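You operate a simulated robot arm through the tools that you are given. There is no shell and no other tool.

You run a simulated robot arm. Do the job below in one go: nothing can be reset, and whatever is moved stays where it is left.

JOB
Label the tubes of green and blue water and stand them in the white rack.
Fine: each gets the label of its water's colour, pressed on at the label pad; use the four-hole tube rack; the other tubes stay unlabelled where they are. Set down upright: what you pick out.

It is judged by the outcome, as a careful person would: the job done as asked, and still so three seconds after it is handed in. It fails if anything else is knocked over, pushed out of place, dropped, spilled or broken.

ROBOT AND FRAMES
A 6-joint arm with a three-finger gripper, fixed in place. Base frame: the origin is on the floor under the middle of its stand, x ahead of it, y to its left, z up. Units: m, degrees, N and s.
It reaches about 1.213 m from its shoulder. Its first joint turns from -166.0 to 166.0 degrees. Payload 4.89 kg.
The TCP is the grasp point between the finger pads, 0.03 m short of the fingertips. In the tool frame z runs along the fingers and y along their closing line. The gripper opens to 0.164 m; its body begins 0.125 m behind the TCP.
Orientation is that of the tool frame in the base frame, as a unit quaternion [x, y, z, w]. With the fingers straight down and closing along the base's y, the tool's x points along the base's -x, its y along +y and its z along -z.

CONTROLS
- The arm moves only by the tool nudge_tool. Its argument "increments" is a list of rows, each a list of 7 numbers: the turn, a rotation vector about the base's x, y, z in degrees, then the shift along the base's x, y, z in m, then the gripper command, from -1 (shut) to 1 (fully open), values between in proportion. In form: [[ax, ay, az, x, y, z, claw], ...]. A call has 1 to 20 rows; each row shifts and turns the commanded pose from where the row before left it. A row lasts 0.2 s, in which the tool goes at most 0.05 m and 8.6 degrees; a call with a longer step from one row to the next is refused whole, and so is a gripper value outside its range. A pose out of reach is approached as far as the arm can. The call stops where the force on the tool passes 60 N (or 10 N more than at its start, if that is more) or the arm is blocked; 0.2 s more then pass. The fingers move at their own pace (about 0.108 m/s each) and stop on an object; they squeeze with about 29 N. The grip force told is the motor's: it shows also when the fingers shut on nothing. Time passes only in rows, and 0.2 s behind the last, so rows that do not move let the fingers close. It gives the time, the measured TCP pose, the force on the tool (base axes), the opening and the grip force at its end, in the units of the frame above (readings bear some noise), with the torque about the TCP (base axes, N m) and any sound that the robot's microphone picked up.
- Cameras (640 x 400 px; columns grow to the right, rows downward): "scene" is fixed at [0.0495, -0.6493, 1.5027]; the picture's right is [0.48, -0.88, 0.00], its down [-0.50, -0.28, -0.82] and it looks along [0.72, 0.40, -0.57] (base axes); focal length 316 px, centre (320, 200). "wrist" rides on the gripper at [0.076, -0.002, -0.152] in the tool frame; the picture's right is [0.02, 1.00, 0.00], its down [-0.88, 0.02, -0.47] and it looks along [-0.47, 0.01, 0.88] (tool axes); focal length 247 px, centre (320, 200). There is no depth. A picture from a camera that has moved, and an enlarged one, comes with that camera's place and axes in the base frame and with its lens.
- capture(camera): a new picture of that camera. It takes no simulated time.
- lift_body(by): moves the trunk up (or, below 0, down) by that many m; the arm rides with it, the base frame stays. It gives what a move gives, with no picture.
- close_up(camera, box): a new picture of the part [left, top, right, bottom] of that camera's present view, enlarged. It takes no simulated time.
- finish_job(): hands the job in; it is judged then, once.

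Nothing tells you positions but the pictures and the camera data. Unless the task says otherwise, let go and move clear before handing in.

The tools are called as a command line: name --pt "numbers of a row" for each row, then --argument value for the rest, lists and objects as JSON in quotes. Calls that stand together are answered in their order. nudge_tool: Moves the arm, as the interface text tells. Its arguments: {"type":"object","properties":{"increments":{"type":"array"}},"required":["increments"]} The other tools are called the same way: lift_body (by) moves the trunk up or down; capture (camera) takes a picture; close_up (camera, box) takes an enlarged picture of a part of a camera's view; finish_job () hands the job in.

At the start:

```text
time_s: 0.0
ee_pos: [0.551, -0.388, 1.2632]
ee_rot: [0.0, 1.0, 0.0, 0.0]
contact_force: [-0.9, 1.0, 0.0]
torque: [0.02, -0.01, 0.01]
grip_width: 0.1641
grip_force: 0.0
trunk travel left (down, up): [-0.175, 0.215]
```

scene: 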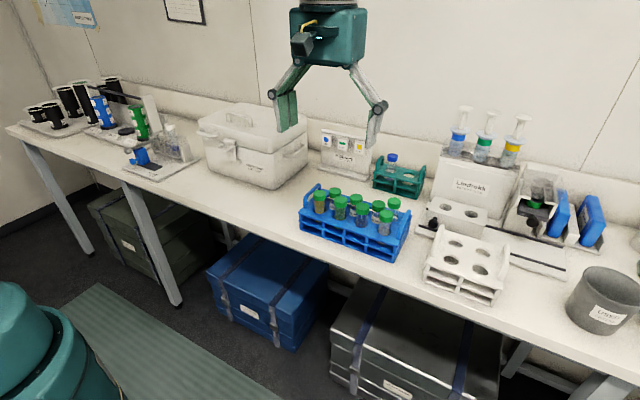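
wrist: 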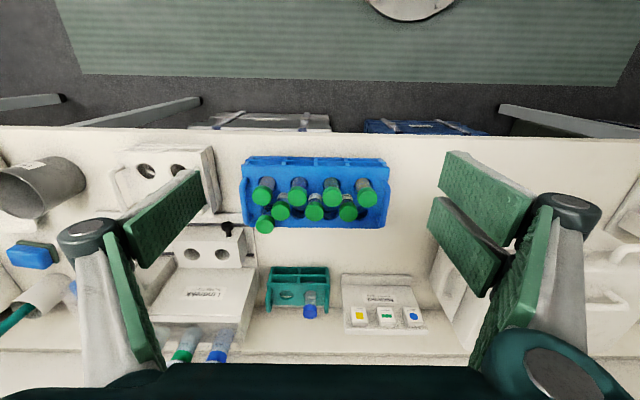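

I see a blue rack with several green-capped tubes, a teal rack with a blue-capped tube, a label pad with coloured labels and a white four-hole rack. I'll look closer before moving anything.

close_up --camera "scene" --box '[280, 170, 440, 270]'

close_up --camera "scene" --box '[400, 180, 560, 310]'

close_up --camera "wrist" --box '[220, 140, 420, 265]'

close_up --camera "wrist" --box '[240, 250, 450, 370]'

close_up --camera "scene" --box '[300, 110, 440, 200]'

```text
4.00 times, centred on (360, 220) of scene
camera zoom: at [0.0495, -0.6493, 1.5027], right [0.48, -0.88, 0.0], down [-0.5, -0.28, -0.82], along [0.72, 0.4, -0.57], focal length 1264 px, centre (160, 120)
```

zoom: 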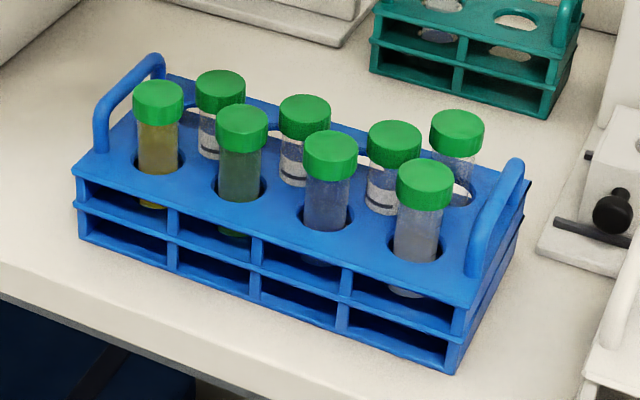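

```text
3.08 times, centred on (480, 245) of scene
camera zoom: at [0.0495, -0.6493, 1.5027], right [0.48, -0.88, 0.0], down [-0.5, -0.28, -0.82], along [0.72, 0.4, -0.57], focal length 972 px, centre (-172, 62)
```

zoom: 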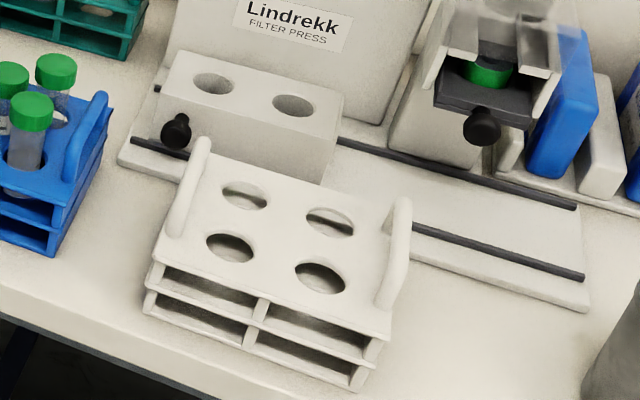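

```text
3.20 times, centred on (320, 202) of wrist
camera zoom: at [0.474, -0.3907, 1.4174], right [-0.02, 1.0, 0.0], down [0.88, 0.02, 0.47], along [0.47, 0.01, -0.88], focal length 790 px, centre (320, 192)
```

zoom: 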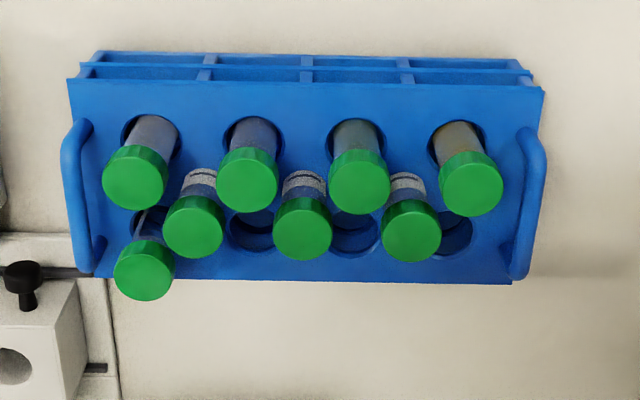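

```text
3.05 times, centred on (345, 310) of wrist
camera zoom: at [0.474, -0.3907, 1.4174], right [-0.02, 1.0, 0.0], down [0.88, 0.02, 0.47], along [0.47, 0.01, -0.88], focal length 753 px, centre (244, -135)
```

zoom: 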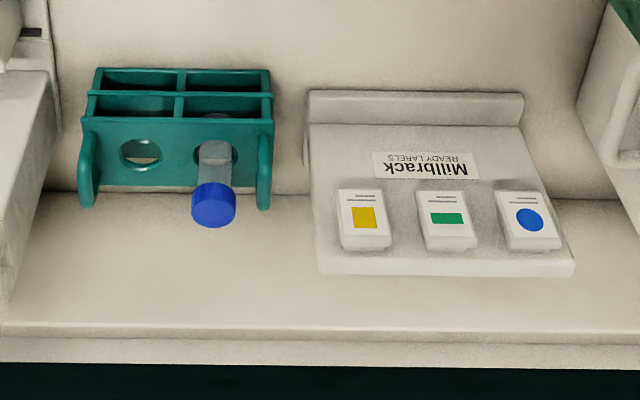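

```text
4.44 times, centred on (370, 155) of scene
camera zoom: at [0.0495, -0.6493, 1.5027], right [0.48, -0.88, 0.0], down [-0.5, -0.28, -0.82], along [0.72, 0.4, -0.57], focal length 1405 px, centre (98, 400)
```

zoom: 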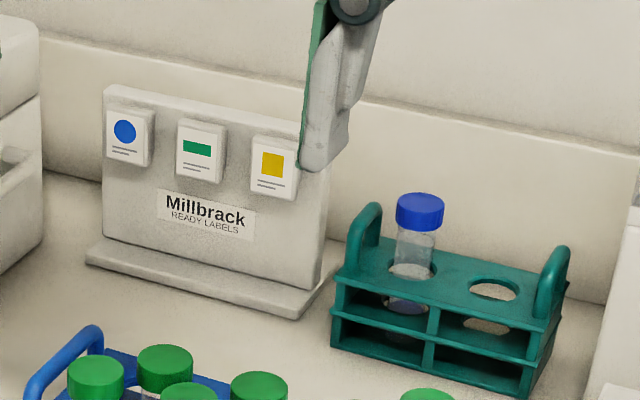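

The blue rack's front row seems to hold yellow, green, blue and clear water; I need closer looks at all of the tubes, including the one in the teal rack.

close_up --camera "scene" --box '[305, 180, 365, 235]'

close_up --camera "scene" --box '[345, 185, 405, 245]'

close_up --camera "scene" --box '[370, 145, 430, 205]'

close_up --camera "wrist" --box '[240, 155, 320, 240]'

close_up --camera "wrist" --box '[310, 155, 395, 240]'

close_up --camera "wrist" --box '[110, 140, 240, 230]'

```text
7.27 times, centred on (335, 208) of scene
camera zoom: at [0.0495, -0.6493, 1.5027], right [0.48, -0.88, 0.0], down [-0.5, -0.28, -0.82], along [0.72, 0.4, -0.57], focal length 2299 px, centre (211, 146)
```

zoom: 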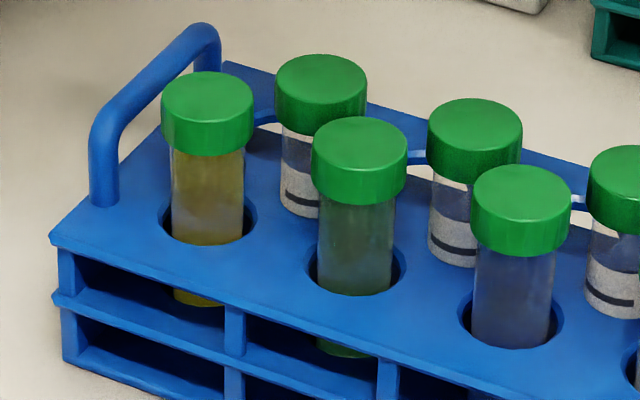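

```text
6.67 times, centred on (375, 215) of scene
camera zoom: at [0.0495, -0.6493, 1.5027], right [0.48, -0.88, 0.0], down [-0.5, -0.28, -0.82], along [0.72, 0.4, -0.57], focal length 2107 px, centre (-47, 100)
```

zoom: 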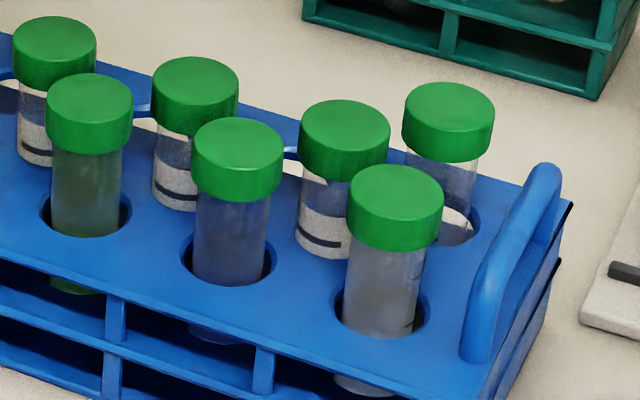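

```text
6.67 times, centred on (400, 175) of scene
camera zoom: at [0.0495, -0.6493, 1.5027], right [0.48, -0.88, 0.0], down [-0.5, -0.28, -0.82], along [0.72, 0.4, -0.57], focal length 2107 px, centre (-213, 367)
```

zoom: 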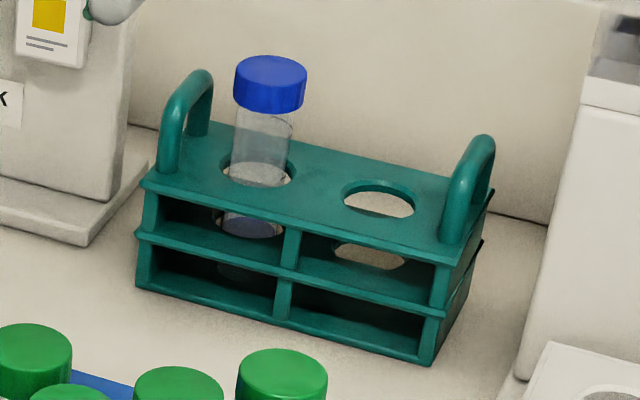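

```text
4.71 times, centred on (280, 198) of wrist
camera zoom: at [0.474, -0.3907, 1.4174], right [-0.02, 1.0, 0.0], down [0.88, 0.02, 0.47], along [0.47, 0.01, -0.88], focal length 1162 px, centre (508, 212)
```

zoom: 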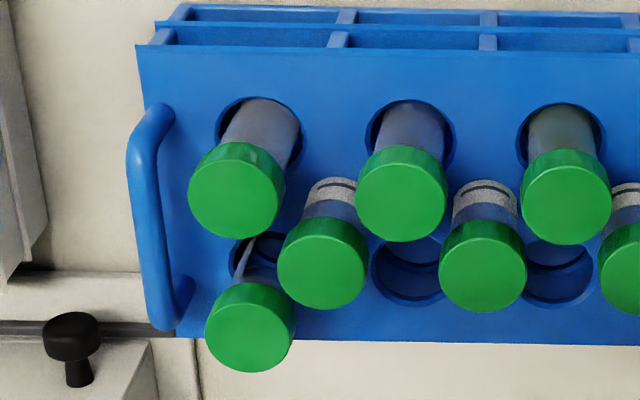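

```text
4.71 times, centred on (352, 198) of wrist
camera zoom: at [0.474, -0.3907, 1.4174], right [-0.02, 1.0, 0.0], down [0.88, 0.02, 0.47], along [0.47, 0.01, -0.88], focal length 1162 px, centre (167, 212)
```

zoom: 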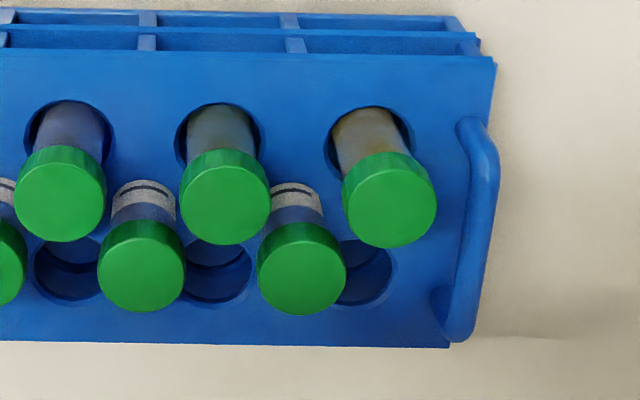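

```text
4.44 times, centred on (175, 185) of wrist
camera zoom: at [0.474, -0.3907, 1.4174], right [-0.02, 1.0, 0.0], down [0.88, 0.02, 0.47], along [0.47, 0.01, -0.88], focal length 1098 px, centre (964, 267)
```

zoom: 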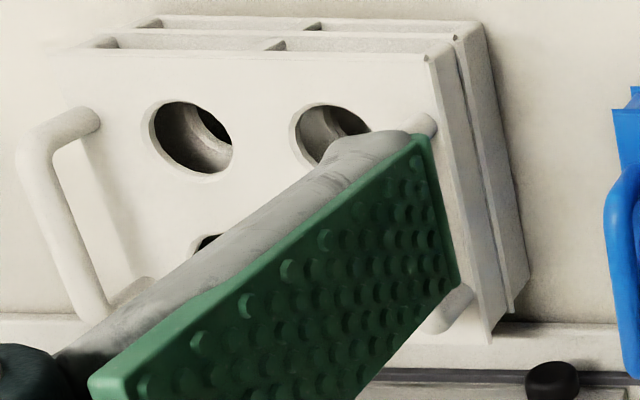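

Rough triangulation puts the table near z = 0.90 and the blue rack's front-row caps near x = 0.676, with tops at about z = 1.025. The labels are on a panel near x = 0.99. Next I'll check the other objects and the gripper itself.

close_up --camera "scene" --box '[0, 60, 210, 190]'

close_up --camera "scene" --box '[420, 90, 640, 230]'

close_up --camera "scene" --box '[250, 0, 400, 150]'

close_up --camera "wrist" --box '[40, 140, 240, 390]'

close_up --camera "wrist" --box '[400, 140, 620, 400]'

close_up --camera "wrist" --box '[0, 140, 260, 370]'

```text
3.05 times, centred on (105, 125) of scene
camera zoom: at [0.0495, -0.6493, 1.5027], right [0.48, -0.88, 0.0], down [-0.5, -0.28, -0.82], along [0.72, 0.4, -0.57], focal length 963 px, centre (975, 429)
```

zoom: 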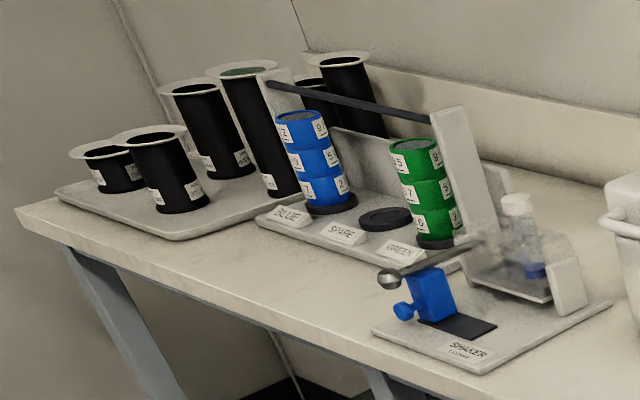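

```text
2.86 times, centred on (530, 160) of scene
camera zoom: at [0.0495, -0.6493, 1.5027], right [0.48, -0.88, 0.0], down [-0.5, -0.28, -0.82], along [0.72, 0.4, -0.57], focal length 903 px, centre (-280, 314)
```

zoom: 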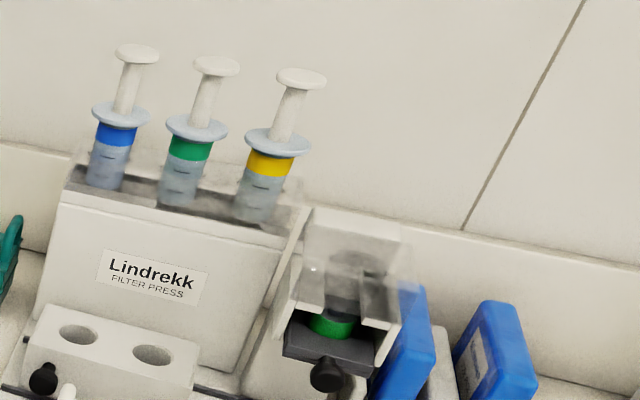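

```text
2.67 times, centred on (325, 75) of scene
camera zoom: at [0.0495, -0.6493, 1.5027], right [0.48, -0.88, 0.0], down [-0.5, -0.28, -0.82], along [0.72, 0.4, -0.57], focal length 843 px, centre (307, 533)
```

zoom: 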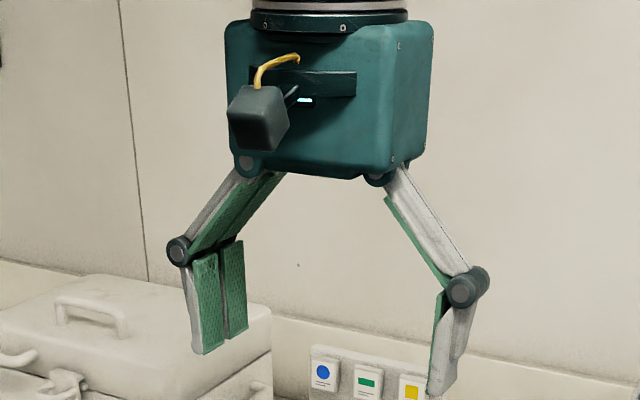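

```text
1.60 times, centred on (140, 265) of wrist
camera zoom: at [0.474, -0.3907, 1.4174], right [-0.02, 1.0, 0.0], down [0.88, 0.02, 0.47], along [0.47, 0.01, -0.88], focal length 395 px, centre (608, 96)
```

zoom: 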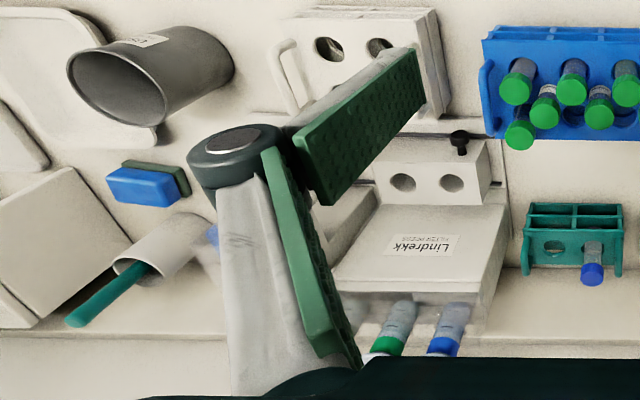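

```text
1.54 times, centred on (510, 270) of wrist
camera zoom: at [0.474, -0.3907, 1.4174], right [-0.02, 1.0, 0.0], down [0.88, 0.02, 0.47], along [0.47, 0.01, -0.88], focal length 380 px, centre (28, 92)
```

zoom: 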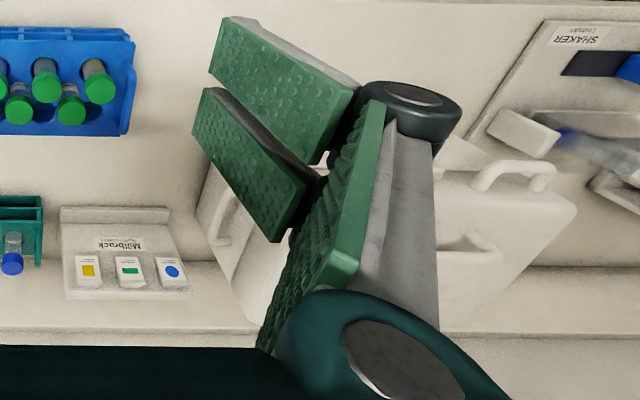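

```text
1.74 times, centred on (130, 255) of wrist
camera zoom: at [0.474, -0.3907, 1.4174], right [-0.02, 1.0, 0.0], down [0.88, 0.02, 0.47], along [0.47, 0.01, -0.88], focal length 430 px, centre (650, 104)
```

zoom: 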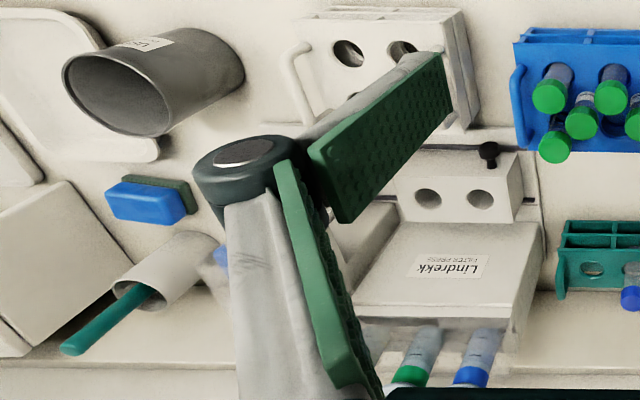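

All eight tubes in the blue rack have green caps, so I have to go by water colour; the syringes and drums aren't tubes. I'll partly close the gripper in place to see how thick and wide the fingers are, since the tubes stand close together.

nudge_tool --pt "0 0 0 0 0 0 -0.45" --pt "0 0 0 0 0 0 -0.45" --pt "0 0 0 0 0 0 -0.45" --pt "0 0 0 0 0 0 -0.45"

capture --camera "wrist"

close_up --camera "scene" --box '[250, 0, 400, 150]'

```text
time_s: 1.0
ee_pos: [0.551, -0.3891, 1.2638]
ee_rot: [0.0, 1.0, -0.001, 0.0]
contact_force: [-0.1, 0.6, 0.2]
torque: [0.01, -0.01, 0.05]
grip_width: 0.0452
grip_force: 0.1
trunk travel left (down, up): [-0.175, 0.215]
```

```text
taken
camera wrist: at [0.474, -0.3907, 1.4174], right [-0.02, 1.0, 0.0], down [0.88, 0.02, 0.47], along [0.47, 0.01, -0.88], focal length 247 px, centre (320, 200)
```

wrist: 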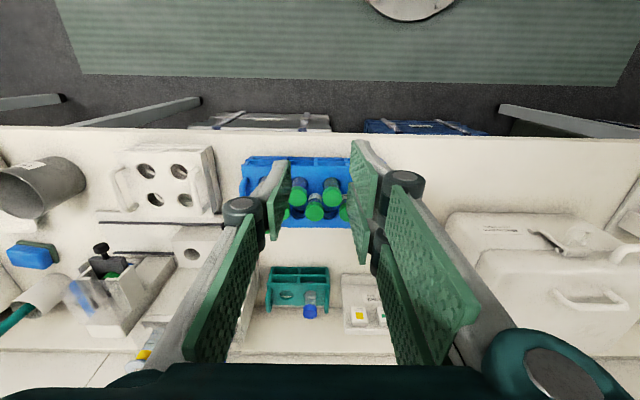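

```text
2.67 times, centred on (325, 75) of scene
camera zoom: at [0.0495, -0.6493, 1.5027], right [0.48, -0.88, 0.0], down [-0.5, -0.28, -0.82], along [0.72, 0.4, -0.57], focal length 843 px, centre (307, 533)
```

zoom: 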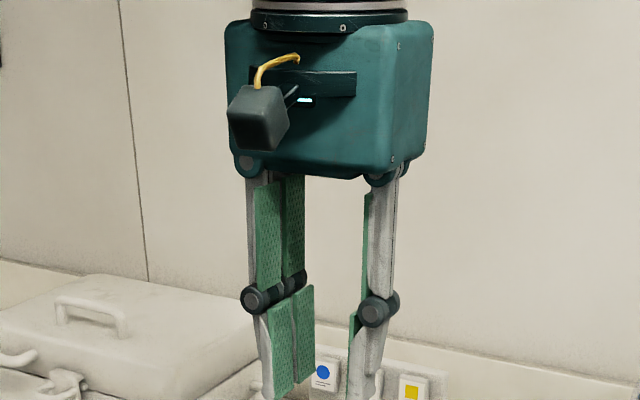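

close_up --camera "wrist" --box '[215, 130, 435, 270]'

close_up --camera "scene" --box '[320, 90, 420, 170]'

close_up --camera "wrist" --box '[90, 130, 250, 240]'

```text
2.86 times, centred on (325, 200) of wrist
camera zoom: at [0.474, -0.3907, 1.4174], right [-0.02, 1.0, 0.0], down [0.88, 0.02, 0.47], along [0.47, 0.01, -0.88], focal length 706 px, centre (306, 200)
```

zoom: 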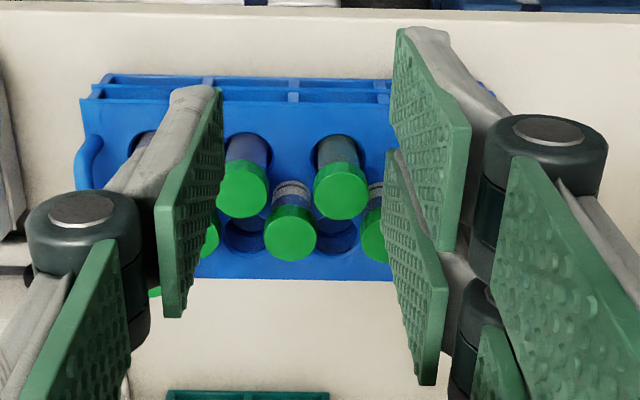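

```text
5.00 times, centred on (370, 130) of scene
camera zoom: at [0.0495, -0.6493, 1.5027], right [0.48, -0.88, 0.0], down [-0.5, -0.28, -0.82], along [0.72, 0.4, -0.57], focal length 1580 px, centre (70, 550)
```

zoom: 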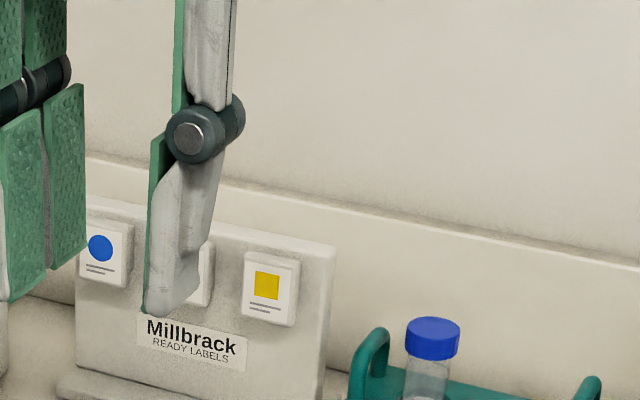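

```text
3.64 times, centred on (170, 185) of wrist
camera zoom: at [0.474, -0.3907, 1.4174], right [-0.02, 1.0, 0.0], down [0.88, 0.02, 0.47], along [0.47, 0.01, -0.88], focal length 898 px, centre (866, 254)
```

zoom: 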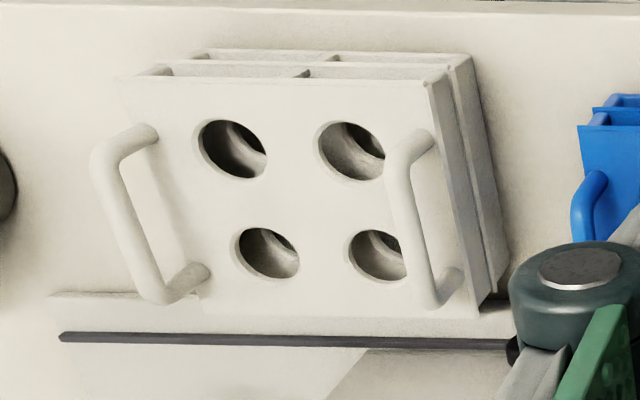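

The distal links are about 0.028 m wide and 0.01 m thick at the tips. The tube pitch leaves about 0.027 m between caps, so I'll grip with the gripper horizontal and the camera on top. First I'll yaw the tool 180° up here.

nudge_tool --pt "0 0 8.57 0 0 0 -0.45" --pt "0 0 8.57 0 0 0 -0.45" --pt "0 0 8.57 0 0 0 -0.45" --pt "0 0 8.57 0 0 0 -0.45" --pt "0 0 8.57 0 0 0 -0.45" --pt "0 0 8.57 0 0 0 -0.45" --pt "0 0 8.57 0 0 0 -0.45" --pt "0 0 8.57 0 0 0 -0.45" --pt "0 0 8.57 0 0 0 -0.45" --pt "0 0 8.57 0 0 0 -0.45" --pt "0 0 8.57 0 0 0 -0.45"

capture --camera "wrist"

capture --camera "scene"

```text
time_s: 3.4
ee_pos: [0.5516, -0.3879, 1.2637]
ee_rot: [0.734, -0.679, -0.001, 0.0]
contact_force: [0.4, 0.5, 0.0]
torque: [0.02, 0.0, 0.04]
grip_width: 0.0452
grip_force: 0.0
trunk travel left (down, up): [-0.175, 0.215]
```

```text
taken
camera wrist: at [0.558, -0.4647, 1.4174], right [-1.0, -0.1, 0.0], down [-0.09, 0.88, 0.47], along [-0.05, 0.47, -0.88], focal length 247 px, centre (320, 200)
```

wrist: 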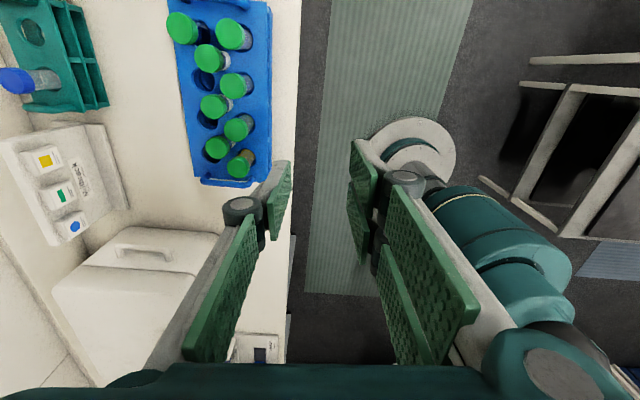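

```text
taken
```

scene: 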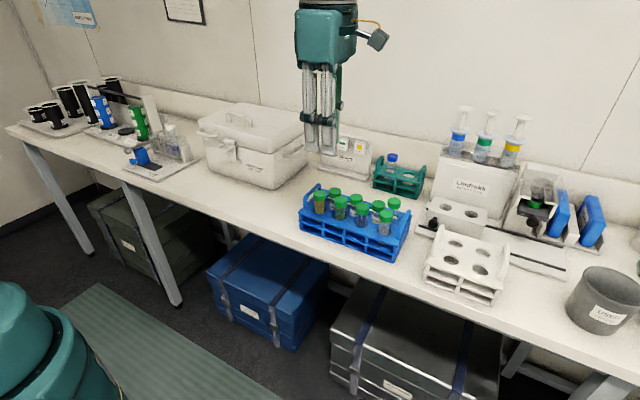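

close_up --camera "wrist" --box '[0, 110, 230, 290]'

close_up --camera "wrist" --box '[160, 0, 300, 190]'

close_up --camera "scene" --box '[190, 90, 390, 200]'

nudge_tool --pt "0 0 8.57 0 0 0 -0.45" --pt "0 0 8.57 0 0 0 -0.45" --pt "0 0 8.57 0 0 0 -0.45" --pt "0 0 8.57 0 0 0 -0.45" --pt "0 0 8.57 0 0 0 -0.45" --pt "0 0 8.57 0 0 0 -0.45" --pt "0 0 8.57 0 0 0 -0.45" --pt "0 0 8.57 0 0 0 -0.45" --pt "0 0 8.57 0 0 0 -0.45" --pt "0 0 8.57 0 0 0 -0.45"

capture --camera "wrist"

```text
2.22 times, centred on (115, 200) of wrist
camera zoom: at [0.558, -0.4647, 1.4174], right [-1.0, -0.1, 0.0], down [-0.09, 0.88, 0.47], along [-0.05, 0.47, -0.88], focal length 549 px, centre (776, 200)
```

zoom: 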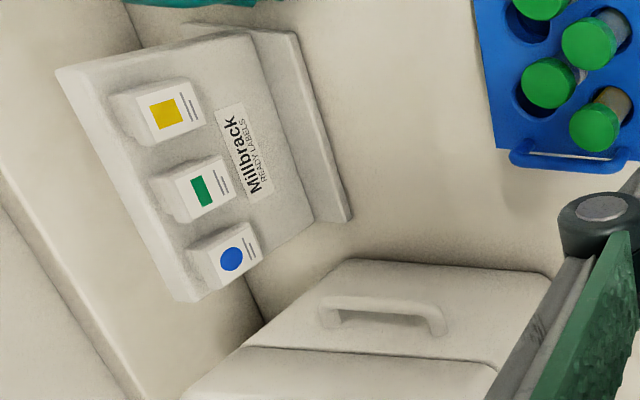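

```text
2.11 times, centred on (230, 95) of wrist
camera zoom: at [0.558, -0.4647, 1.4174], right [-1.0, -0.1, 0.0], down [-0.09, 0.88, 0.47], along [-0.05, 0.47, -0.88], focal length 520 px, centre (510, 421)
```

zoom: 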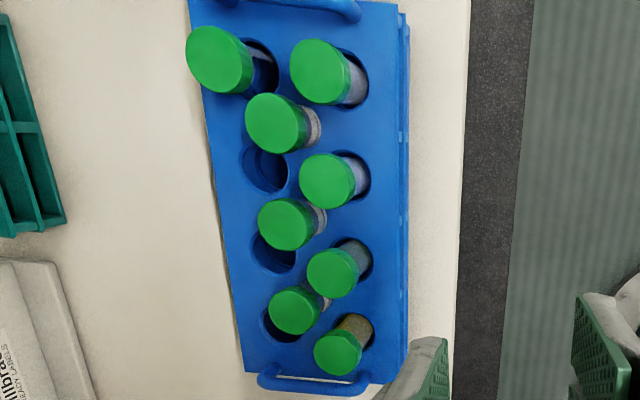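

```text
3.20 times, centred on (290, 145) of scene
camera zoom: at [0.0495, -0.6493, 1.5027], right [0.48, -0.88, 0.0], down [-0.5, -0.28, -0.82], along [0.72, 0.4, -0.57], focal length 1011 px, centre (416, 376)
```

zoom: 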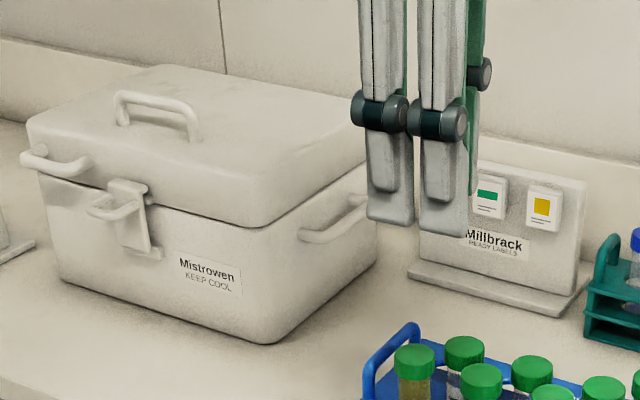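

```text
time_s: 5.6
ee_pos: [0.5547, -0.3819, 1.2635]
ee_rot: [0.928, -0.371, -0.001, 0.002]
contact_force: [0.0, -1.2, 0.3]
torque: [0.04, -0.03, -0.04]
grip_width: 0.0454
grip_force: 0.0
out of reach, approached as far as the arm can: row 5, 6, 7, 8, 9, 10
trunk travel left (down, up): [-0.175, 0.215]
```

```text
taken
camera wrist: at [0.6118, -0.4337, 1.4171], right [-0.67, -0.74, 0.0], down [-0.65, 0.59, 0.47], along [-0.35, 0.31, -0.88], focal length 247 px, centre (320, 200)
```

wrist: 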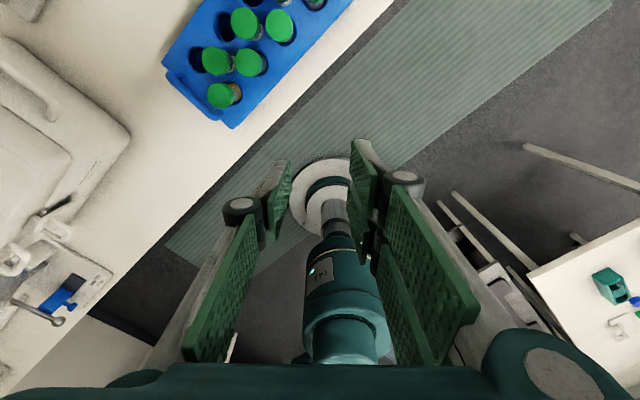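

The last joint hits its limit in this turning direction, so I'll go the other way round to the same orientation.

nudge_tool --pt "0 0 -8.57 0 0 0 -0.45" --pt "0 0 -8.57 0 0 0 -0.45" --pt "0 0 -8.57 0 0 0 -0.45" --pt "0 0 -8.57 0 0 0 -0.45" --pt "0 0 -8.57 0 0 0 -0.45" --pt "0 0 -8.57 0 0 0 -0.45" --pt "0 0 -8.57 0 0 0 -0.45" --pt "0 0 -8.57 0 0 0 -0.45" --pt "0 0 -8.57 0 0 0 -0.45" --pt "0 0 -8.57 0 0 0 -0.45" --pt "0 0 -8.57 0 0 0 -0.45" --pt "0 0 -8.57 0 0 0 -0.45" --pt "0 0 -8.57 0 0 0 -0.45" --pt "0 0 -8.57 0 0 0 -0.45" --pt "0 0 -8.57 0 0 0 -0.45"

```text
time_s: 8.8
ee_pos: [0.5544, -0.3815, 1.2646]
ee_rot: [-0.069, 0.998, 0.002, 0.0]
contact_force: [-0.6, 0.0, -0.8]
torque: [-0.01, 0.0, -0.03]
grip_width: 0.0452
grip_force: 0.0
trunk travel left (down, up): [-0.175, 0.215]
```

nudge_tool --pt "0 0 -8.57 0 0 0 -0.45" --pt "0 0 -8.57 0 0 0 -0.45" --pt "0 0 -8.57 0 0 0 -0.45" --pt "0 0 -8.57 0 0 0 -0.45" --pt "0 0 -8.57 0 0 0 -0.45" --pt "0 0 -8.57 0 0 0 -0.45" --pt "0 0 -8.57 0 0 0 -0.45" --pt "0 0 -8.57 0 0 0 -0.45" --pt "0 0 -8.57 0 0 0 -0.45" --pt "0 0 -8.57 0 0 0 -0.45" --pt "0 0 -8.57 0 0 0 -0.45" --pt "0 0 -8.57 0 0 0 -0.45" --pt "0 0 -8.57 0 0 0 -0.45" --pt "0 0 -8.57 0 0 0 -0.45" --pt "0 0 -8.57 0 0 0 -0.45" --pt "0 0 -8.57 0 0 0 -0.45" --pt "0 0 -8.57 0 0 0 -0.45" --pt "0 0 -8.57 0 0 0 -0.45" --pt "0 0 -8.57 0 0 0 -0.45" --pt "0 0 -8.57 0 0 0 -0.45"

capture --camera "scene"

```text
time_s: 13.0
ee_pos: [0.554, -0.3816, 1.2643]
ee_rot: [0.99, 0.144, 0.0, 0.003]
contact_force: [0.1, 0.7, -0.8]
torque: [0.0, -0.01, -0.02]
grip_width: 0.0453
grip_force: 0.1
trunk travel left (down, up): [-0.175, 0.215]
```

```text
taken
```

scene: 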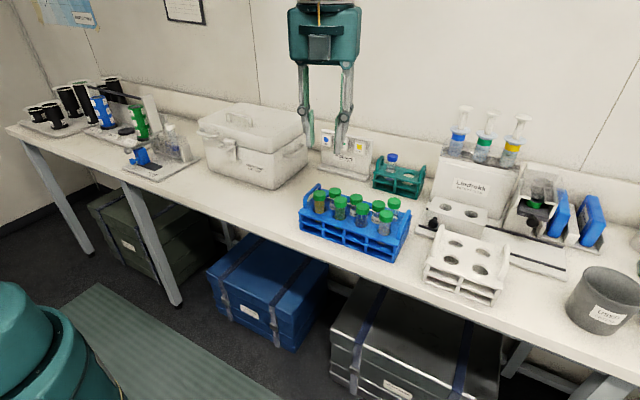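

nudge_tool --pt "0 0 -8.3 0 0 0 -0.45" --pt "0 0 -8.3 0 0 0 -0.45"

capture --camera "wrist"

close_up --camera "scene" --box '[250, 0, 400, 150]'

```text
time_s: 13.6
ee_pos: [0.5542, -0.3824, 1.2644]
ee_rot: [1.0, -0.002, -0.001, 0.002]
contact_force: [-0.8, -0.3, -0.2]
torque: [-0.01, 0.02, 0.0]
grip_width: 0.0453
grip_force: 0.1
trunk travel left (down, up): [-0.175, 0.215]
```

```text
taken
camera wrist: at [0.6312, -0.3805, 1.4174], right [0.02, -1.0, 0.0], down [-0.88, -0.01, 0.47], along [-0.47, -0.01, -0.88], focal length 247 px, centre (320, 200)
```

wrist: 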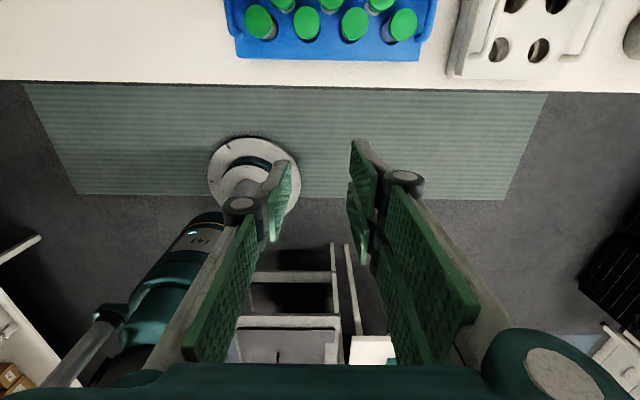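

```text
2.67 times, centred on (325, 75) of scene
camera zoom: at [0.0495, -0.6493, 1.5027], right [0.48, -0.88, 0.0], down [-0.5, -0.28, -0.82], along [0.72, 0.4, -0.57], focal length 843 px, centre (307, 533)
```

zoom: 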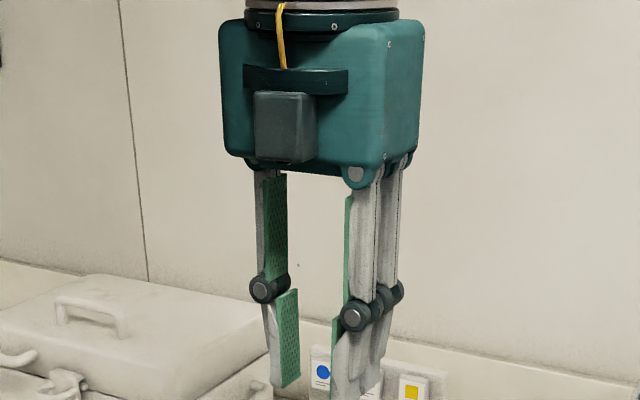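

Now the camera is on the far side. Next I'll pitch the gripper to horizontal, pointing forward, in steps while watching the reach.

nudge_tool --pt "0 -8.2 0 0 0 0 -0.45" --pt "0 -8.2 0 0 0 0 -0.45" --pt "0 -8.2 0 0 0 0 -0.45" --pt "0 -8.2 0 0 0 0 -0.45" --pt "0 -8.2 0 0 0 0 -0.45" --pt "0 -8.2 0 0 0 0 -0.45"

capture --camera "scene"

capture --camera "wrist"

```text
time_s: 15.0
ee_pos: [0.5551, -0.3815, 1.2645]
ee_rot: [0.909, -0.003, 0.417, 0.003]
contact_force: [0.6, 1.0, -0.4]
torque: [0.03, 0.01, 0.01]
grip_width: 0.0453
grip_force: 0.1
trunk travel left (down, up): [-0.175, 0.215]
```

```text
taken
```

scene: 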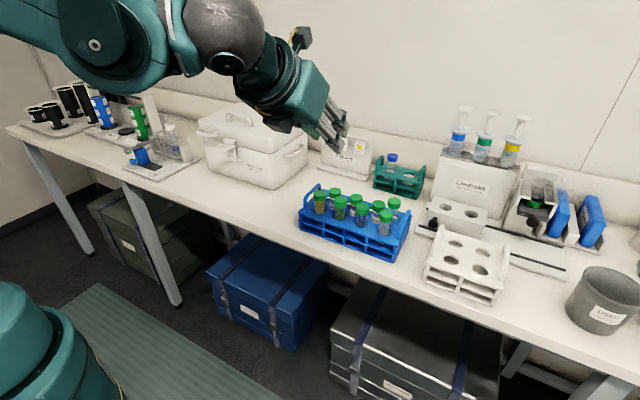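

```text
taken
camera wrist: at [0.4897, -0.3803, 1.4221], right [0.01, -1.0, 0.02], down [-0.93, -0.02, -0.36], along [0.36, -0.01, -0.93], focal length 247 px, centre (320, 200)
```

wrist: 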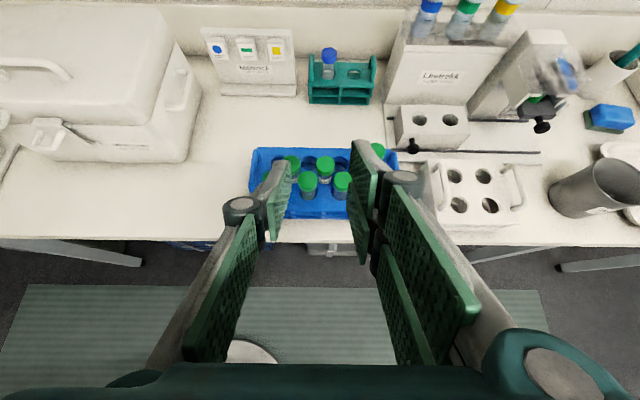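

That works well. I'll continue to the horizontal.

nudge_tool --pt "0 -8.15 0 0 0 0 -0.45" --pt "0 -8.15 0 0 0 0 -0.45" --pt "0 -8.15 0 0 0 0 -0.45" --pt "0 -8.15 0 0 0 0 -0.45" --pt "0 -8.15 0 0 0 0 -0.45"

capture --camera "scene"

capture --camera "wrist"

```text
time_s: 16.2
ee_pos: [0.5538, -0.3811, 1.2645]
ee_rot: [0.706, -0.002, 0.708, 0.002]
contact_force: [-0.9, 0.1, -0.8]
torque: [-0.02, 0.08, -0.22]
grip_width: 0.045
grip_force: 0.1
trunk travel left (down, up): [-0.175, 0.215]
```

```text
taken
```

scene: 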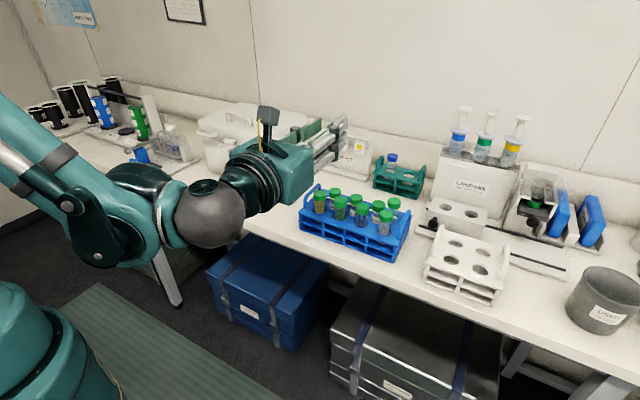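

```text
taken
camera wrist: at [0.4022, -0.3801, 1.3418], right [-0.01, -1.0, 0.02], down [-0.47, -0.02, -0.88], along [0.88, -0.01, -0.47], focal length 247 px, centre (320, 200)
```

wrist: 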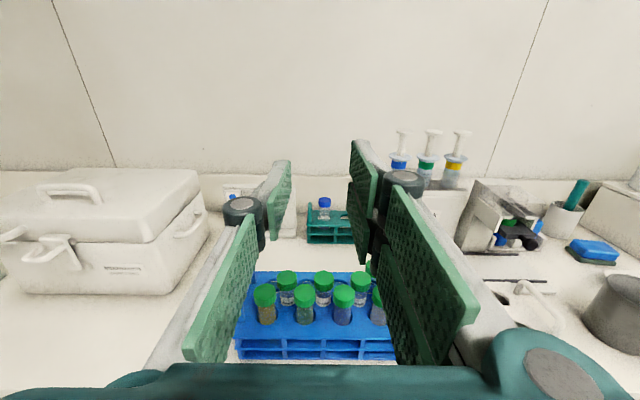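

Good horizontal pose. I'll inspect the water colours from this view.

close_up --camera "wrist" --box '[235, 260, 400, 365]'

close_up --camera "wrist" --box '[220, 180, 360, 250]'

```text
3.81 times, centred on (318, 312) of wrist
camera zoom: at [0.4022, -0.3801, 1.3418], right [-0.01, -1.0, 0.02], down [-0.47, -0.02, -0.88], along [0.88, -0.01, -0.47], focal length 941 px, centre (330, -229)
```

zoom: 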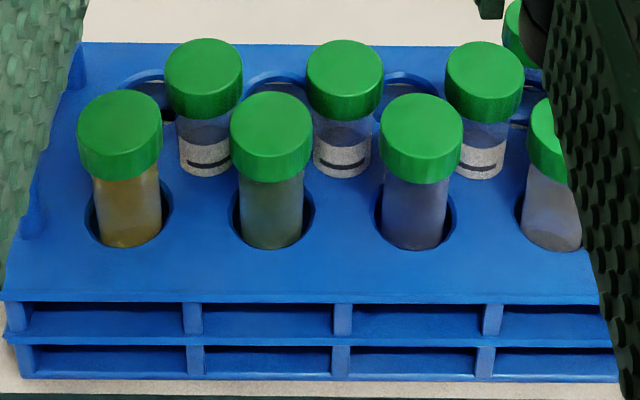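

```text
4.57 times, centred on (290, 215) of wrist
camera zoom: at [0.4022, -0.3801, 1.3418], right [-0.01, -1.0, 0.02], down [-0.47, -0.02, -0.88], along [0.88, -0.01, -0.47], focal length 1129 px, centre (457, 131)
```

zoom: 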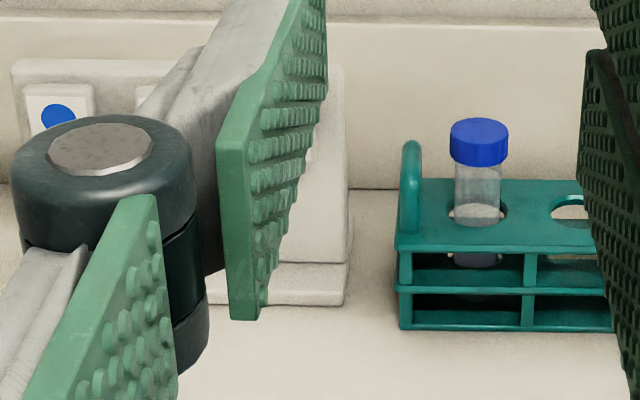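

The front row, from left to right, is yellow, green, blue and clear; the middle row is already-labelled clear tubes. I'll move the fingertips to just in front of the green tube and check alignment in the wrist view.

nudge_tool --pt "0 0 0 0.005 0.004 -0.04 -0.45" --pt "0 0 0 0.005 0.004 -0.04 -0.45" --pt "0 0 0 0.005 0.004 -0.04 -0.45" --pt "0 0 0 0.005 0.003 -0.04 -0.45" --pt "0 0 0 0.005 0.002 -0.03 -0.45"

capture --camera "wrist"

capture --camera "scene"

```text
time_s: 17.4
ee_pos: [0.5907, -0.3846, 1.1359]
ee_rot: [0.708, -0.001, 0.707, 0.001]
contact_force: [-1.7, 0.3, 0.9]
torque: [-0.02, 0.08, -0.07]
grip_width: 0.0451
grip_force: 0.0
out of reach, approached as far as the arm can: row 4, 5
trunk travel left (down, up): [-0.175, 0.215]
```

```text
taken
camera wrist: at [0.4385, -0.3828, 1.2144], right [0.0, -1.0, 0.02], down [-0.48, -0.02, -0.88], along [0.88, -0.01, -0.47], focal length 247 px, centre (320, 200)
```

wrist: 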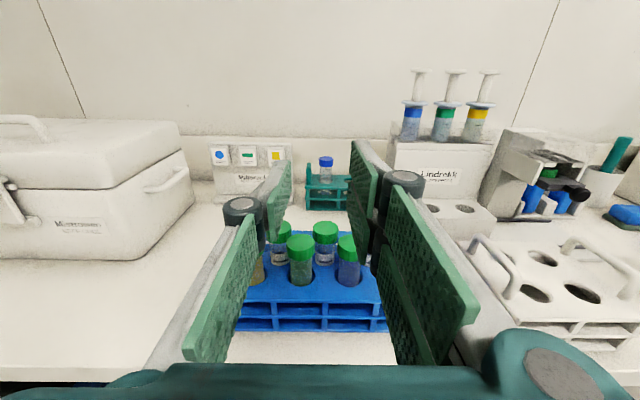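

```text
taken
```

scene: 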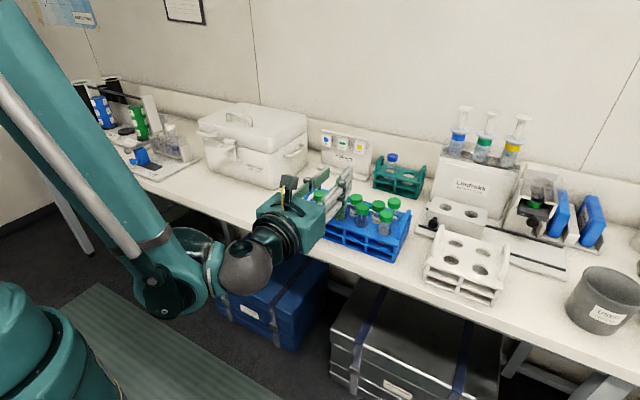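

The arm runs out of range low down with this trunk height, so I'll raise the tool a little and lower the trunk instead.

nudge_tool --pt "0 0 0 -0.003 0.007 0.02 -0.45" --pt "0 0 0 -0.003 0.007 0.02 -0.45" --pt "0 0 0 0 0.006 0.01 -0.45"

lift_body --by -0.1

capture --camera "wrist"

capture --camera "scene"

```text
time_s: 18.2
ee_pos: [0.5845, -0.3648, 1.1877]
ee_rot: [0.707, -0.001, 0.707, 0.002]
contact_force: [-0.2, -0.6, -0.2]
torque: [0.02, -0.05, 0.04]
grip_width: 0.0451
grip_force: 0.0
trunk travel left (down, up): [-0.175, 0.215]
```

```text
time_s: 19.5
ee_pos: [0.5858, -0.3647, 1.0872]
ee_rot: [0.707, -0.002, 0.707, 0.002]
contact_force: [0.1, -0.3, 0.7]
torque: [-0.02, 0.0, -0.02]
grip_width: 0.0452
grip_force: 0.1
trunk travel left (down, up): [-0.075, 0.315]
```

```text
taken
camera wrist: at [0.4325, -0.363, 1.1649], right [0.0, -1.0, 0.02], down [-0.47, -0.02, -0.88], along [0.88, -0.01, -0.47], focal length 247 px, centre (320, 200)
```

wrist: 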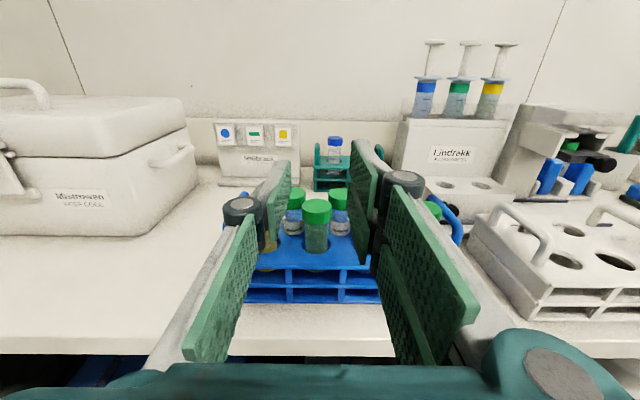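

```text
taken
```

scene: 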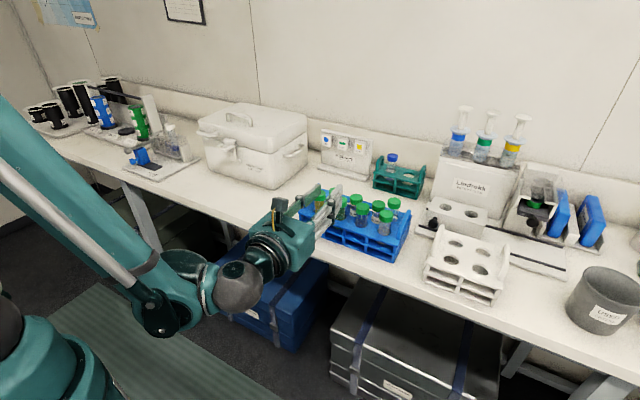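

close_up --camera "wrist" --box '[230, 160, 400, 310]'

```text
2.67 times, centred on (315, 235) of wrist
camera zoom: at [0.4325, -0.363, 1.1649], right [0.0, -1.0, 0.02], down [-0.47, -0.02, -0.88], along [0.88, -0.01, -0.47], focal length 659 px, centre (333, 107)
```

zoom: 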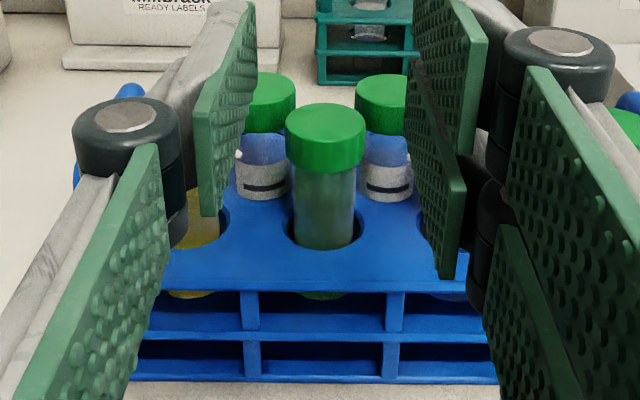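

nudge_tool --pt "0 0 0 0 0.001 -0.035 -0.45" --pt "0 0 0 0 0 -0.035 -0.45"

close_up --camera "wrist" --box '[230, 130, 400, 260]'

close_up --camera "scene" --box '[270, 170, 430, 280]'

```text
time_s: 20.1
ee_pos: [0.5892, -0.3714, 1.0409]
ee_rot: [0.709, -0.001, 0.706, 0.0]
contact_force: [-0.5, 0.4, -0.2]
torque: [-0.01, 0.02, -0.06]
grip_width: 0.0449
grip_force: 0.1
out of reach, approached as far as the arm can: row 2
trunk travel left (down, up): [-0.075, 0.315]
```

```text
3.08 times, centred on (315, 195) of wrist
camera zoom: at [0.4378, -0.3695, 1.1192], right [0.0, -1.0, 0.02], down [-0.48, -0.02, -0.88], along [0.88, -0.01, -0.48], focal length 760 px, centre (335, 215)
```

zoom: 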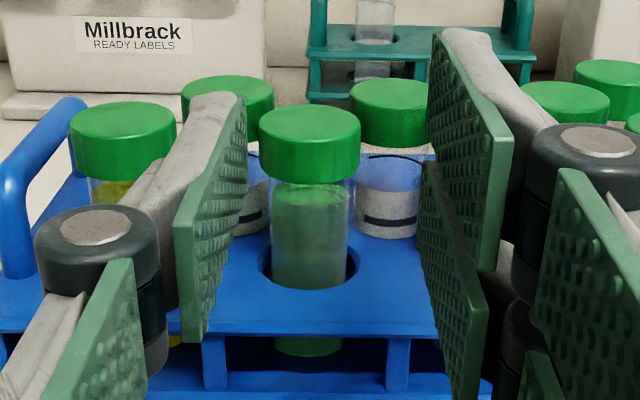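

```text
3.64 times, centred on (350, 225) of scene
camera zoom: at [0.0495, -0.6493, 1.5027], right [0.48, -0.88, 0.0], down [-0.5, -0.28, -0.82], along [0.72, 0.4, -0.57], focal length 1149 px, centre (211, 109)
```

zoom: 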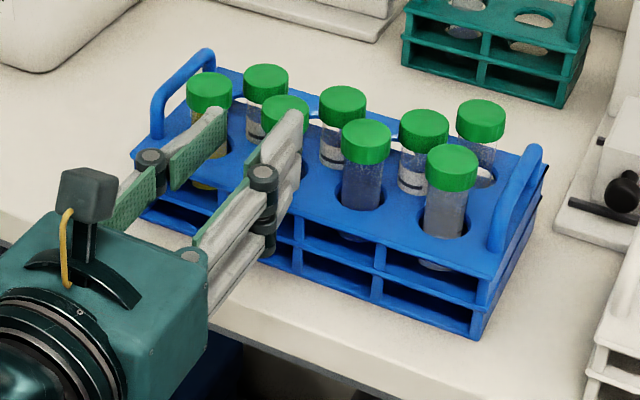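

The green tube is at about (0.684, -0.363) with its cap top near z = 1.021; the cap is about 0.034 m across and 0.014 m tall. The arm is at its lower limit again, so I'll raise the tool and drop the trunk the rest of the way.

nudge_tool --pt "0 0 0 -0.002 0.004 0.025 -0.45" --pt "0 0.24 0 -0.002 0.0045 0.023 -0.45" --pt "0 0 0 0 0 0 -0.45"

lift_body --by -0.075

close_up --camera "wrist" --box '[230, 110, 400, 240]'

```text
time_s: 20.9
ee_pos: [0.5861, -0.3645, 1.0896]
ee_rot: [0.709, -0.001, 0.705, 0.001]
contact_force: [-0.3, 0.5, 0.6]
torque: [-0.02, -0.05, 0.02]
grip_width: 0.0451
grip_force: 0.0
trunk travel left (down, up): [-0.075, 0.315]
```

```text
time_s: 22.1
ee_pos: [0.587, -0.364, 1.0148]
ee_rot: [0.709, -0.002, 0.705, 0.002]
contact_force: [0.0, -0.2, 0.8]
torque: [0.02, 0.06, 0.01]
grip_width: 0.0452
grip_force: 0.0
trunk travel left (down, up): [0.0, 0.39]
```

```text
3.08 times, centred on (315, 175) of wrist
camera zoom: at [0.4344, -0.3623, 1.0927], right [0.0, -1.0, 0.02], down [-0.48, -0.02, -0.88], along [0.88, -0.01, -0.48], focal length 760 px, centre (335, 277)
```

zoom: 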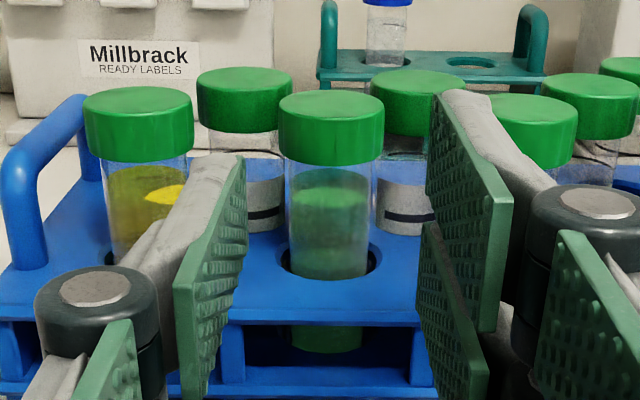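

The green tube is centred between the fingers. I'll advance in small steps at cap height.

nudge_tool --pt "0 -0.35 0 0 0.0015 -0.0065 -0.45" --pt "0 0 0 0.02 0 0 -0.45" --pt "0 0 0 0.02 0 0 -0.45" --pt "0 0 0 0 0 0 -0.45"

close_up --camera "wrist" --box '[230, 110, 410, 240]'

close_up --camera "scene" --box '[290, 170, 390, 250]'

```text
time_s: 23.1
ee_pos: [0.6264, -0.3622, 1.0077]
ee_rot: [0.706, -0.002, 0.708, 0.002]
contact_force: [-0.2, 0.5, 0.4]
torque: [0.01, 0.05, -0.02]
grip_width: 0.0452
grip_force: 0.2
trunk travel left (down, up): [0.0, 0.39]
```

```text
3.08 times, centred on (320, 175) of wrist
camera zoom: at [0.474, -0.3601, 1.0848], right [0.0, -1.0, 0.02], down [-0.47, -0.02, -0.88], along [0.88, -0.01, -0.47], focal length 760 px, centre (320, 277)
```

zoom: 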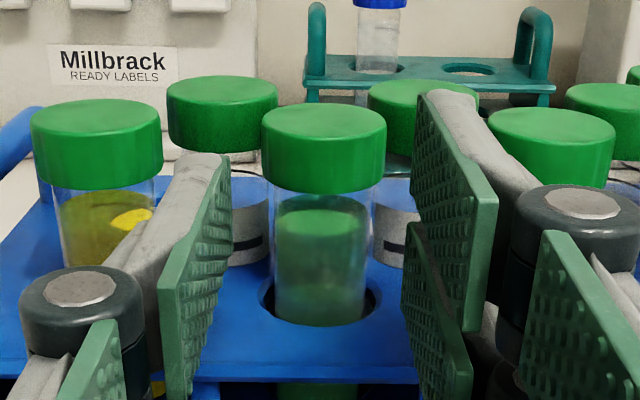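

```text
5.00 times, centred on (340, 210) of scene
camera zoom: at [0.0495, -0.6493, 1.5027], right [0.48, -0.88, 0.0], down [-0.5, -0.28, -0.82], along [0.72, 0.4, -0.57], focal length 1580 px, centre (220, 150)
```

zoom: 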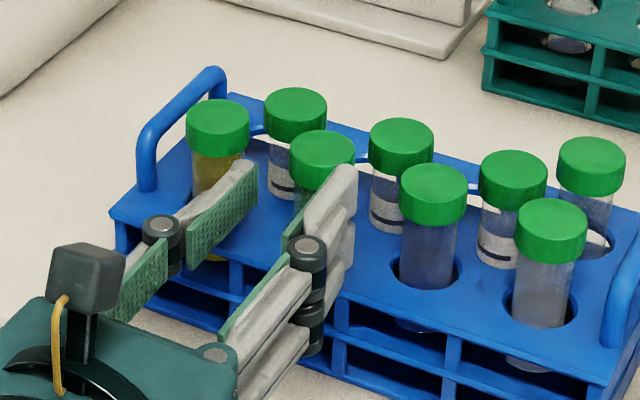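

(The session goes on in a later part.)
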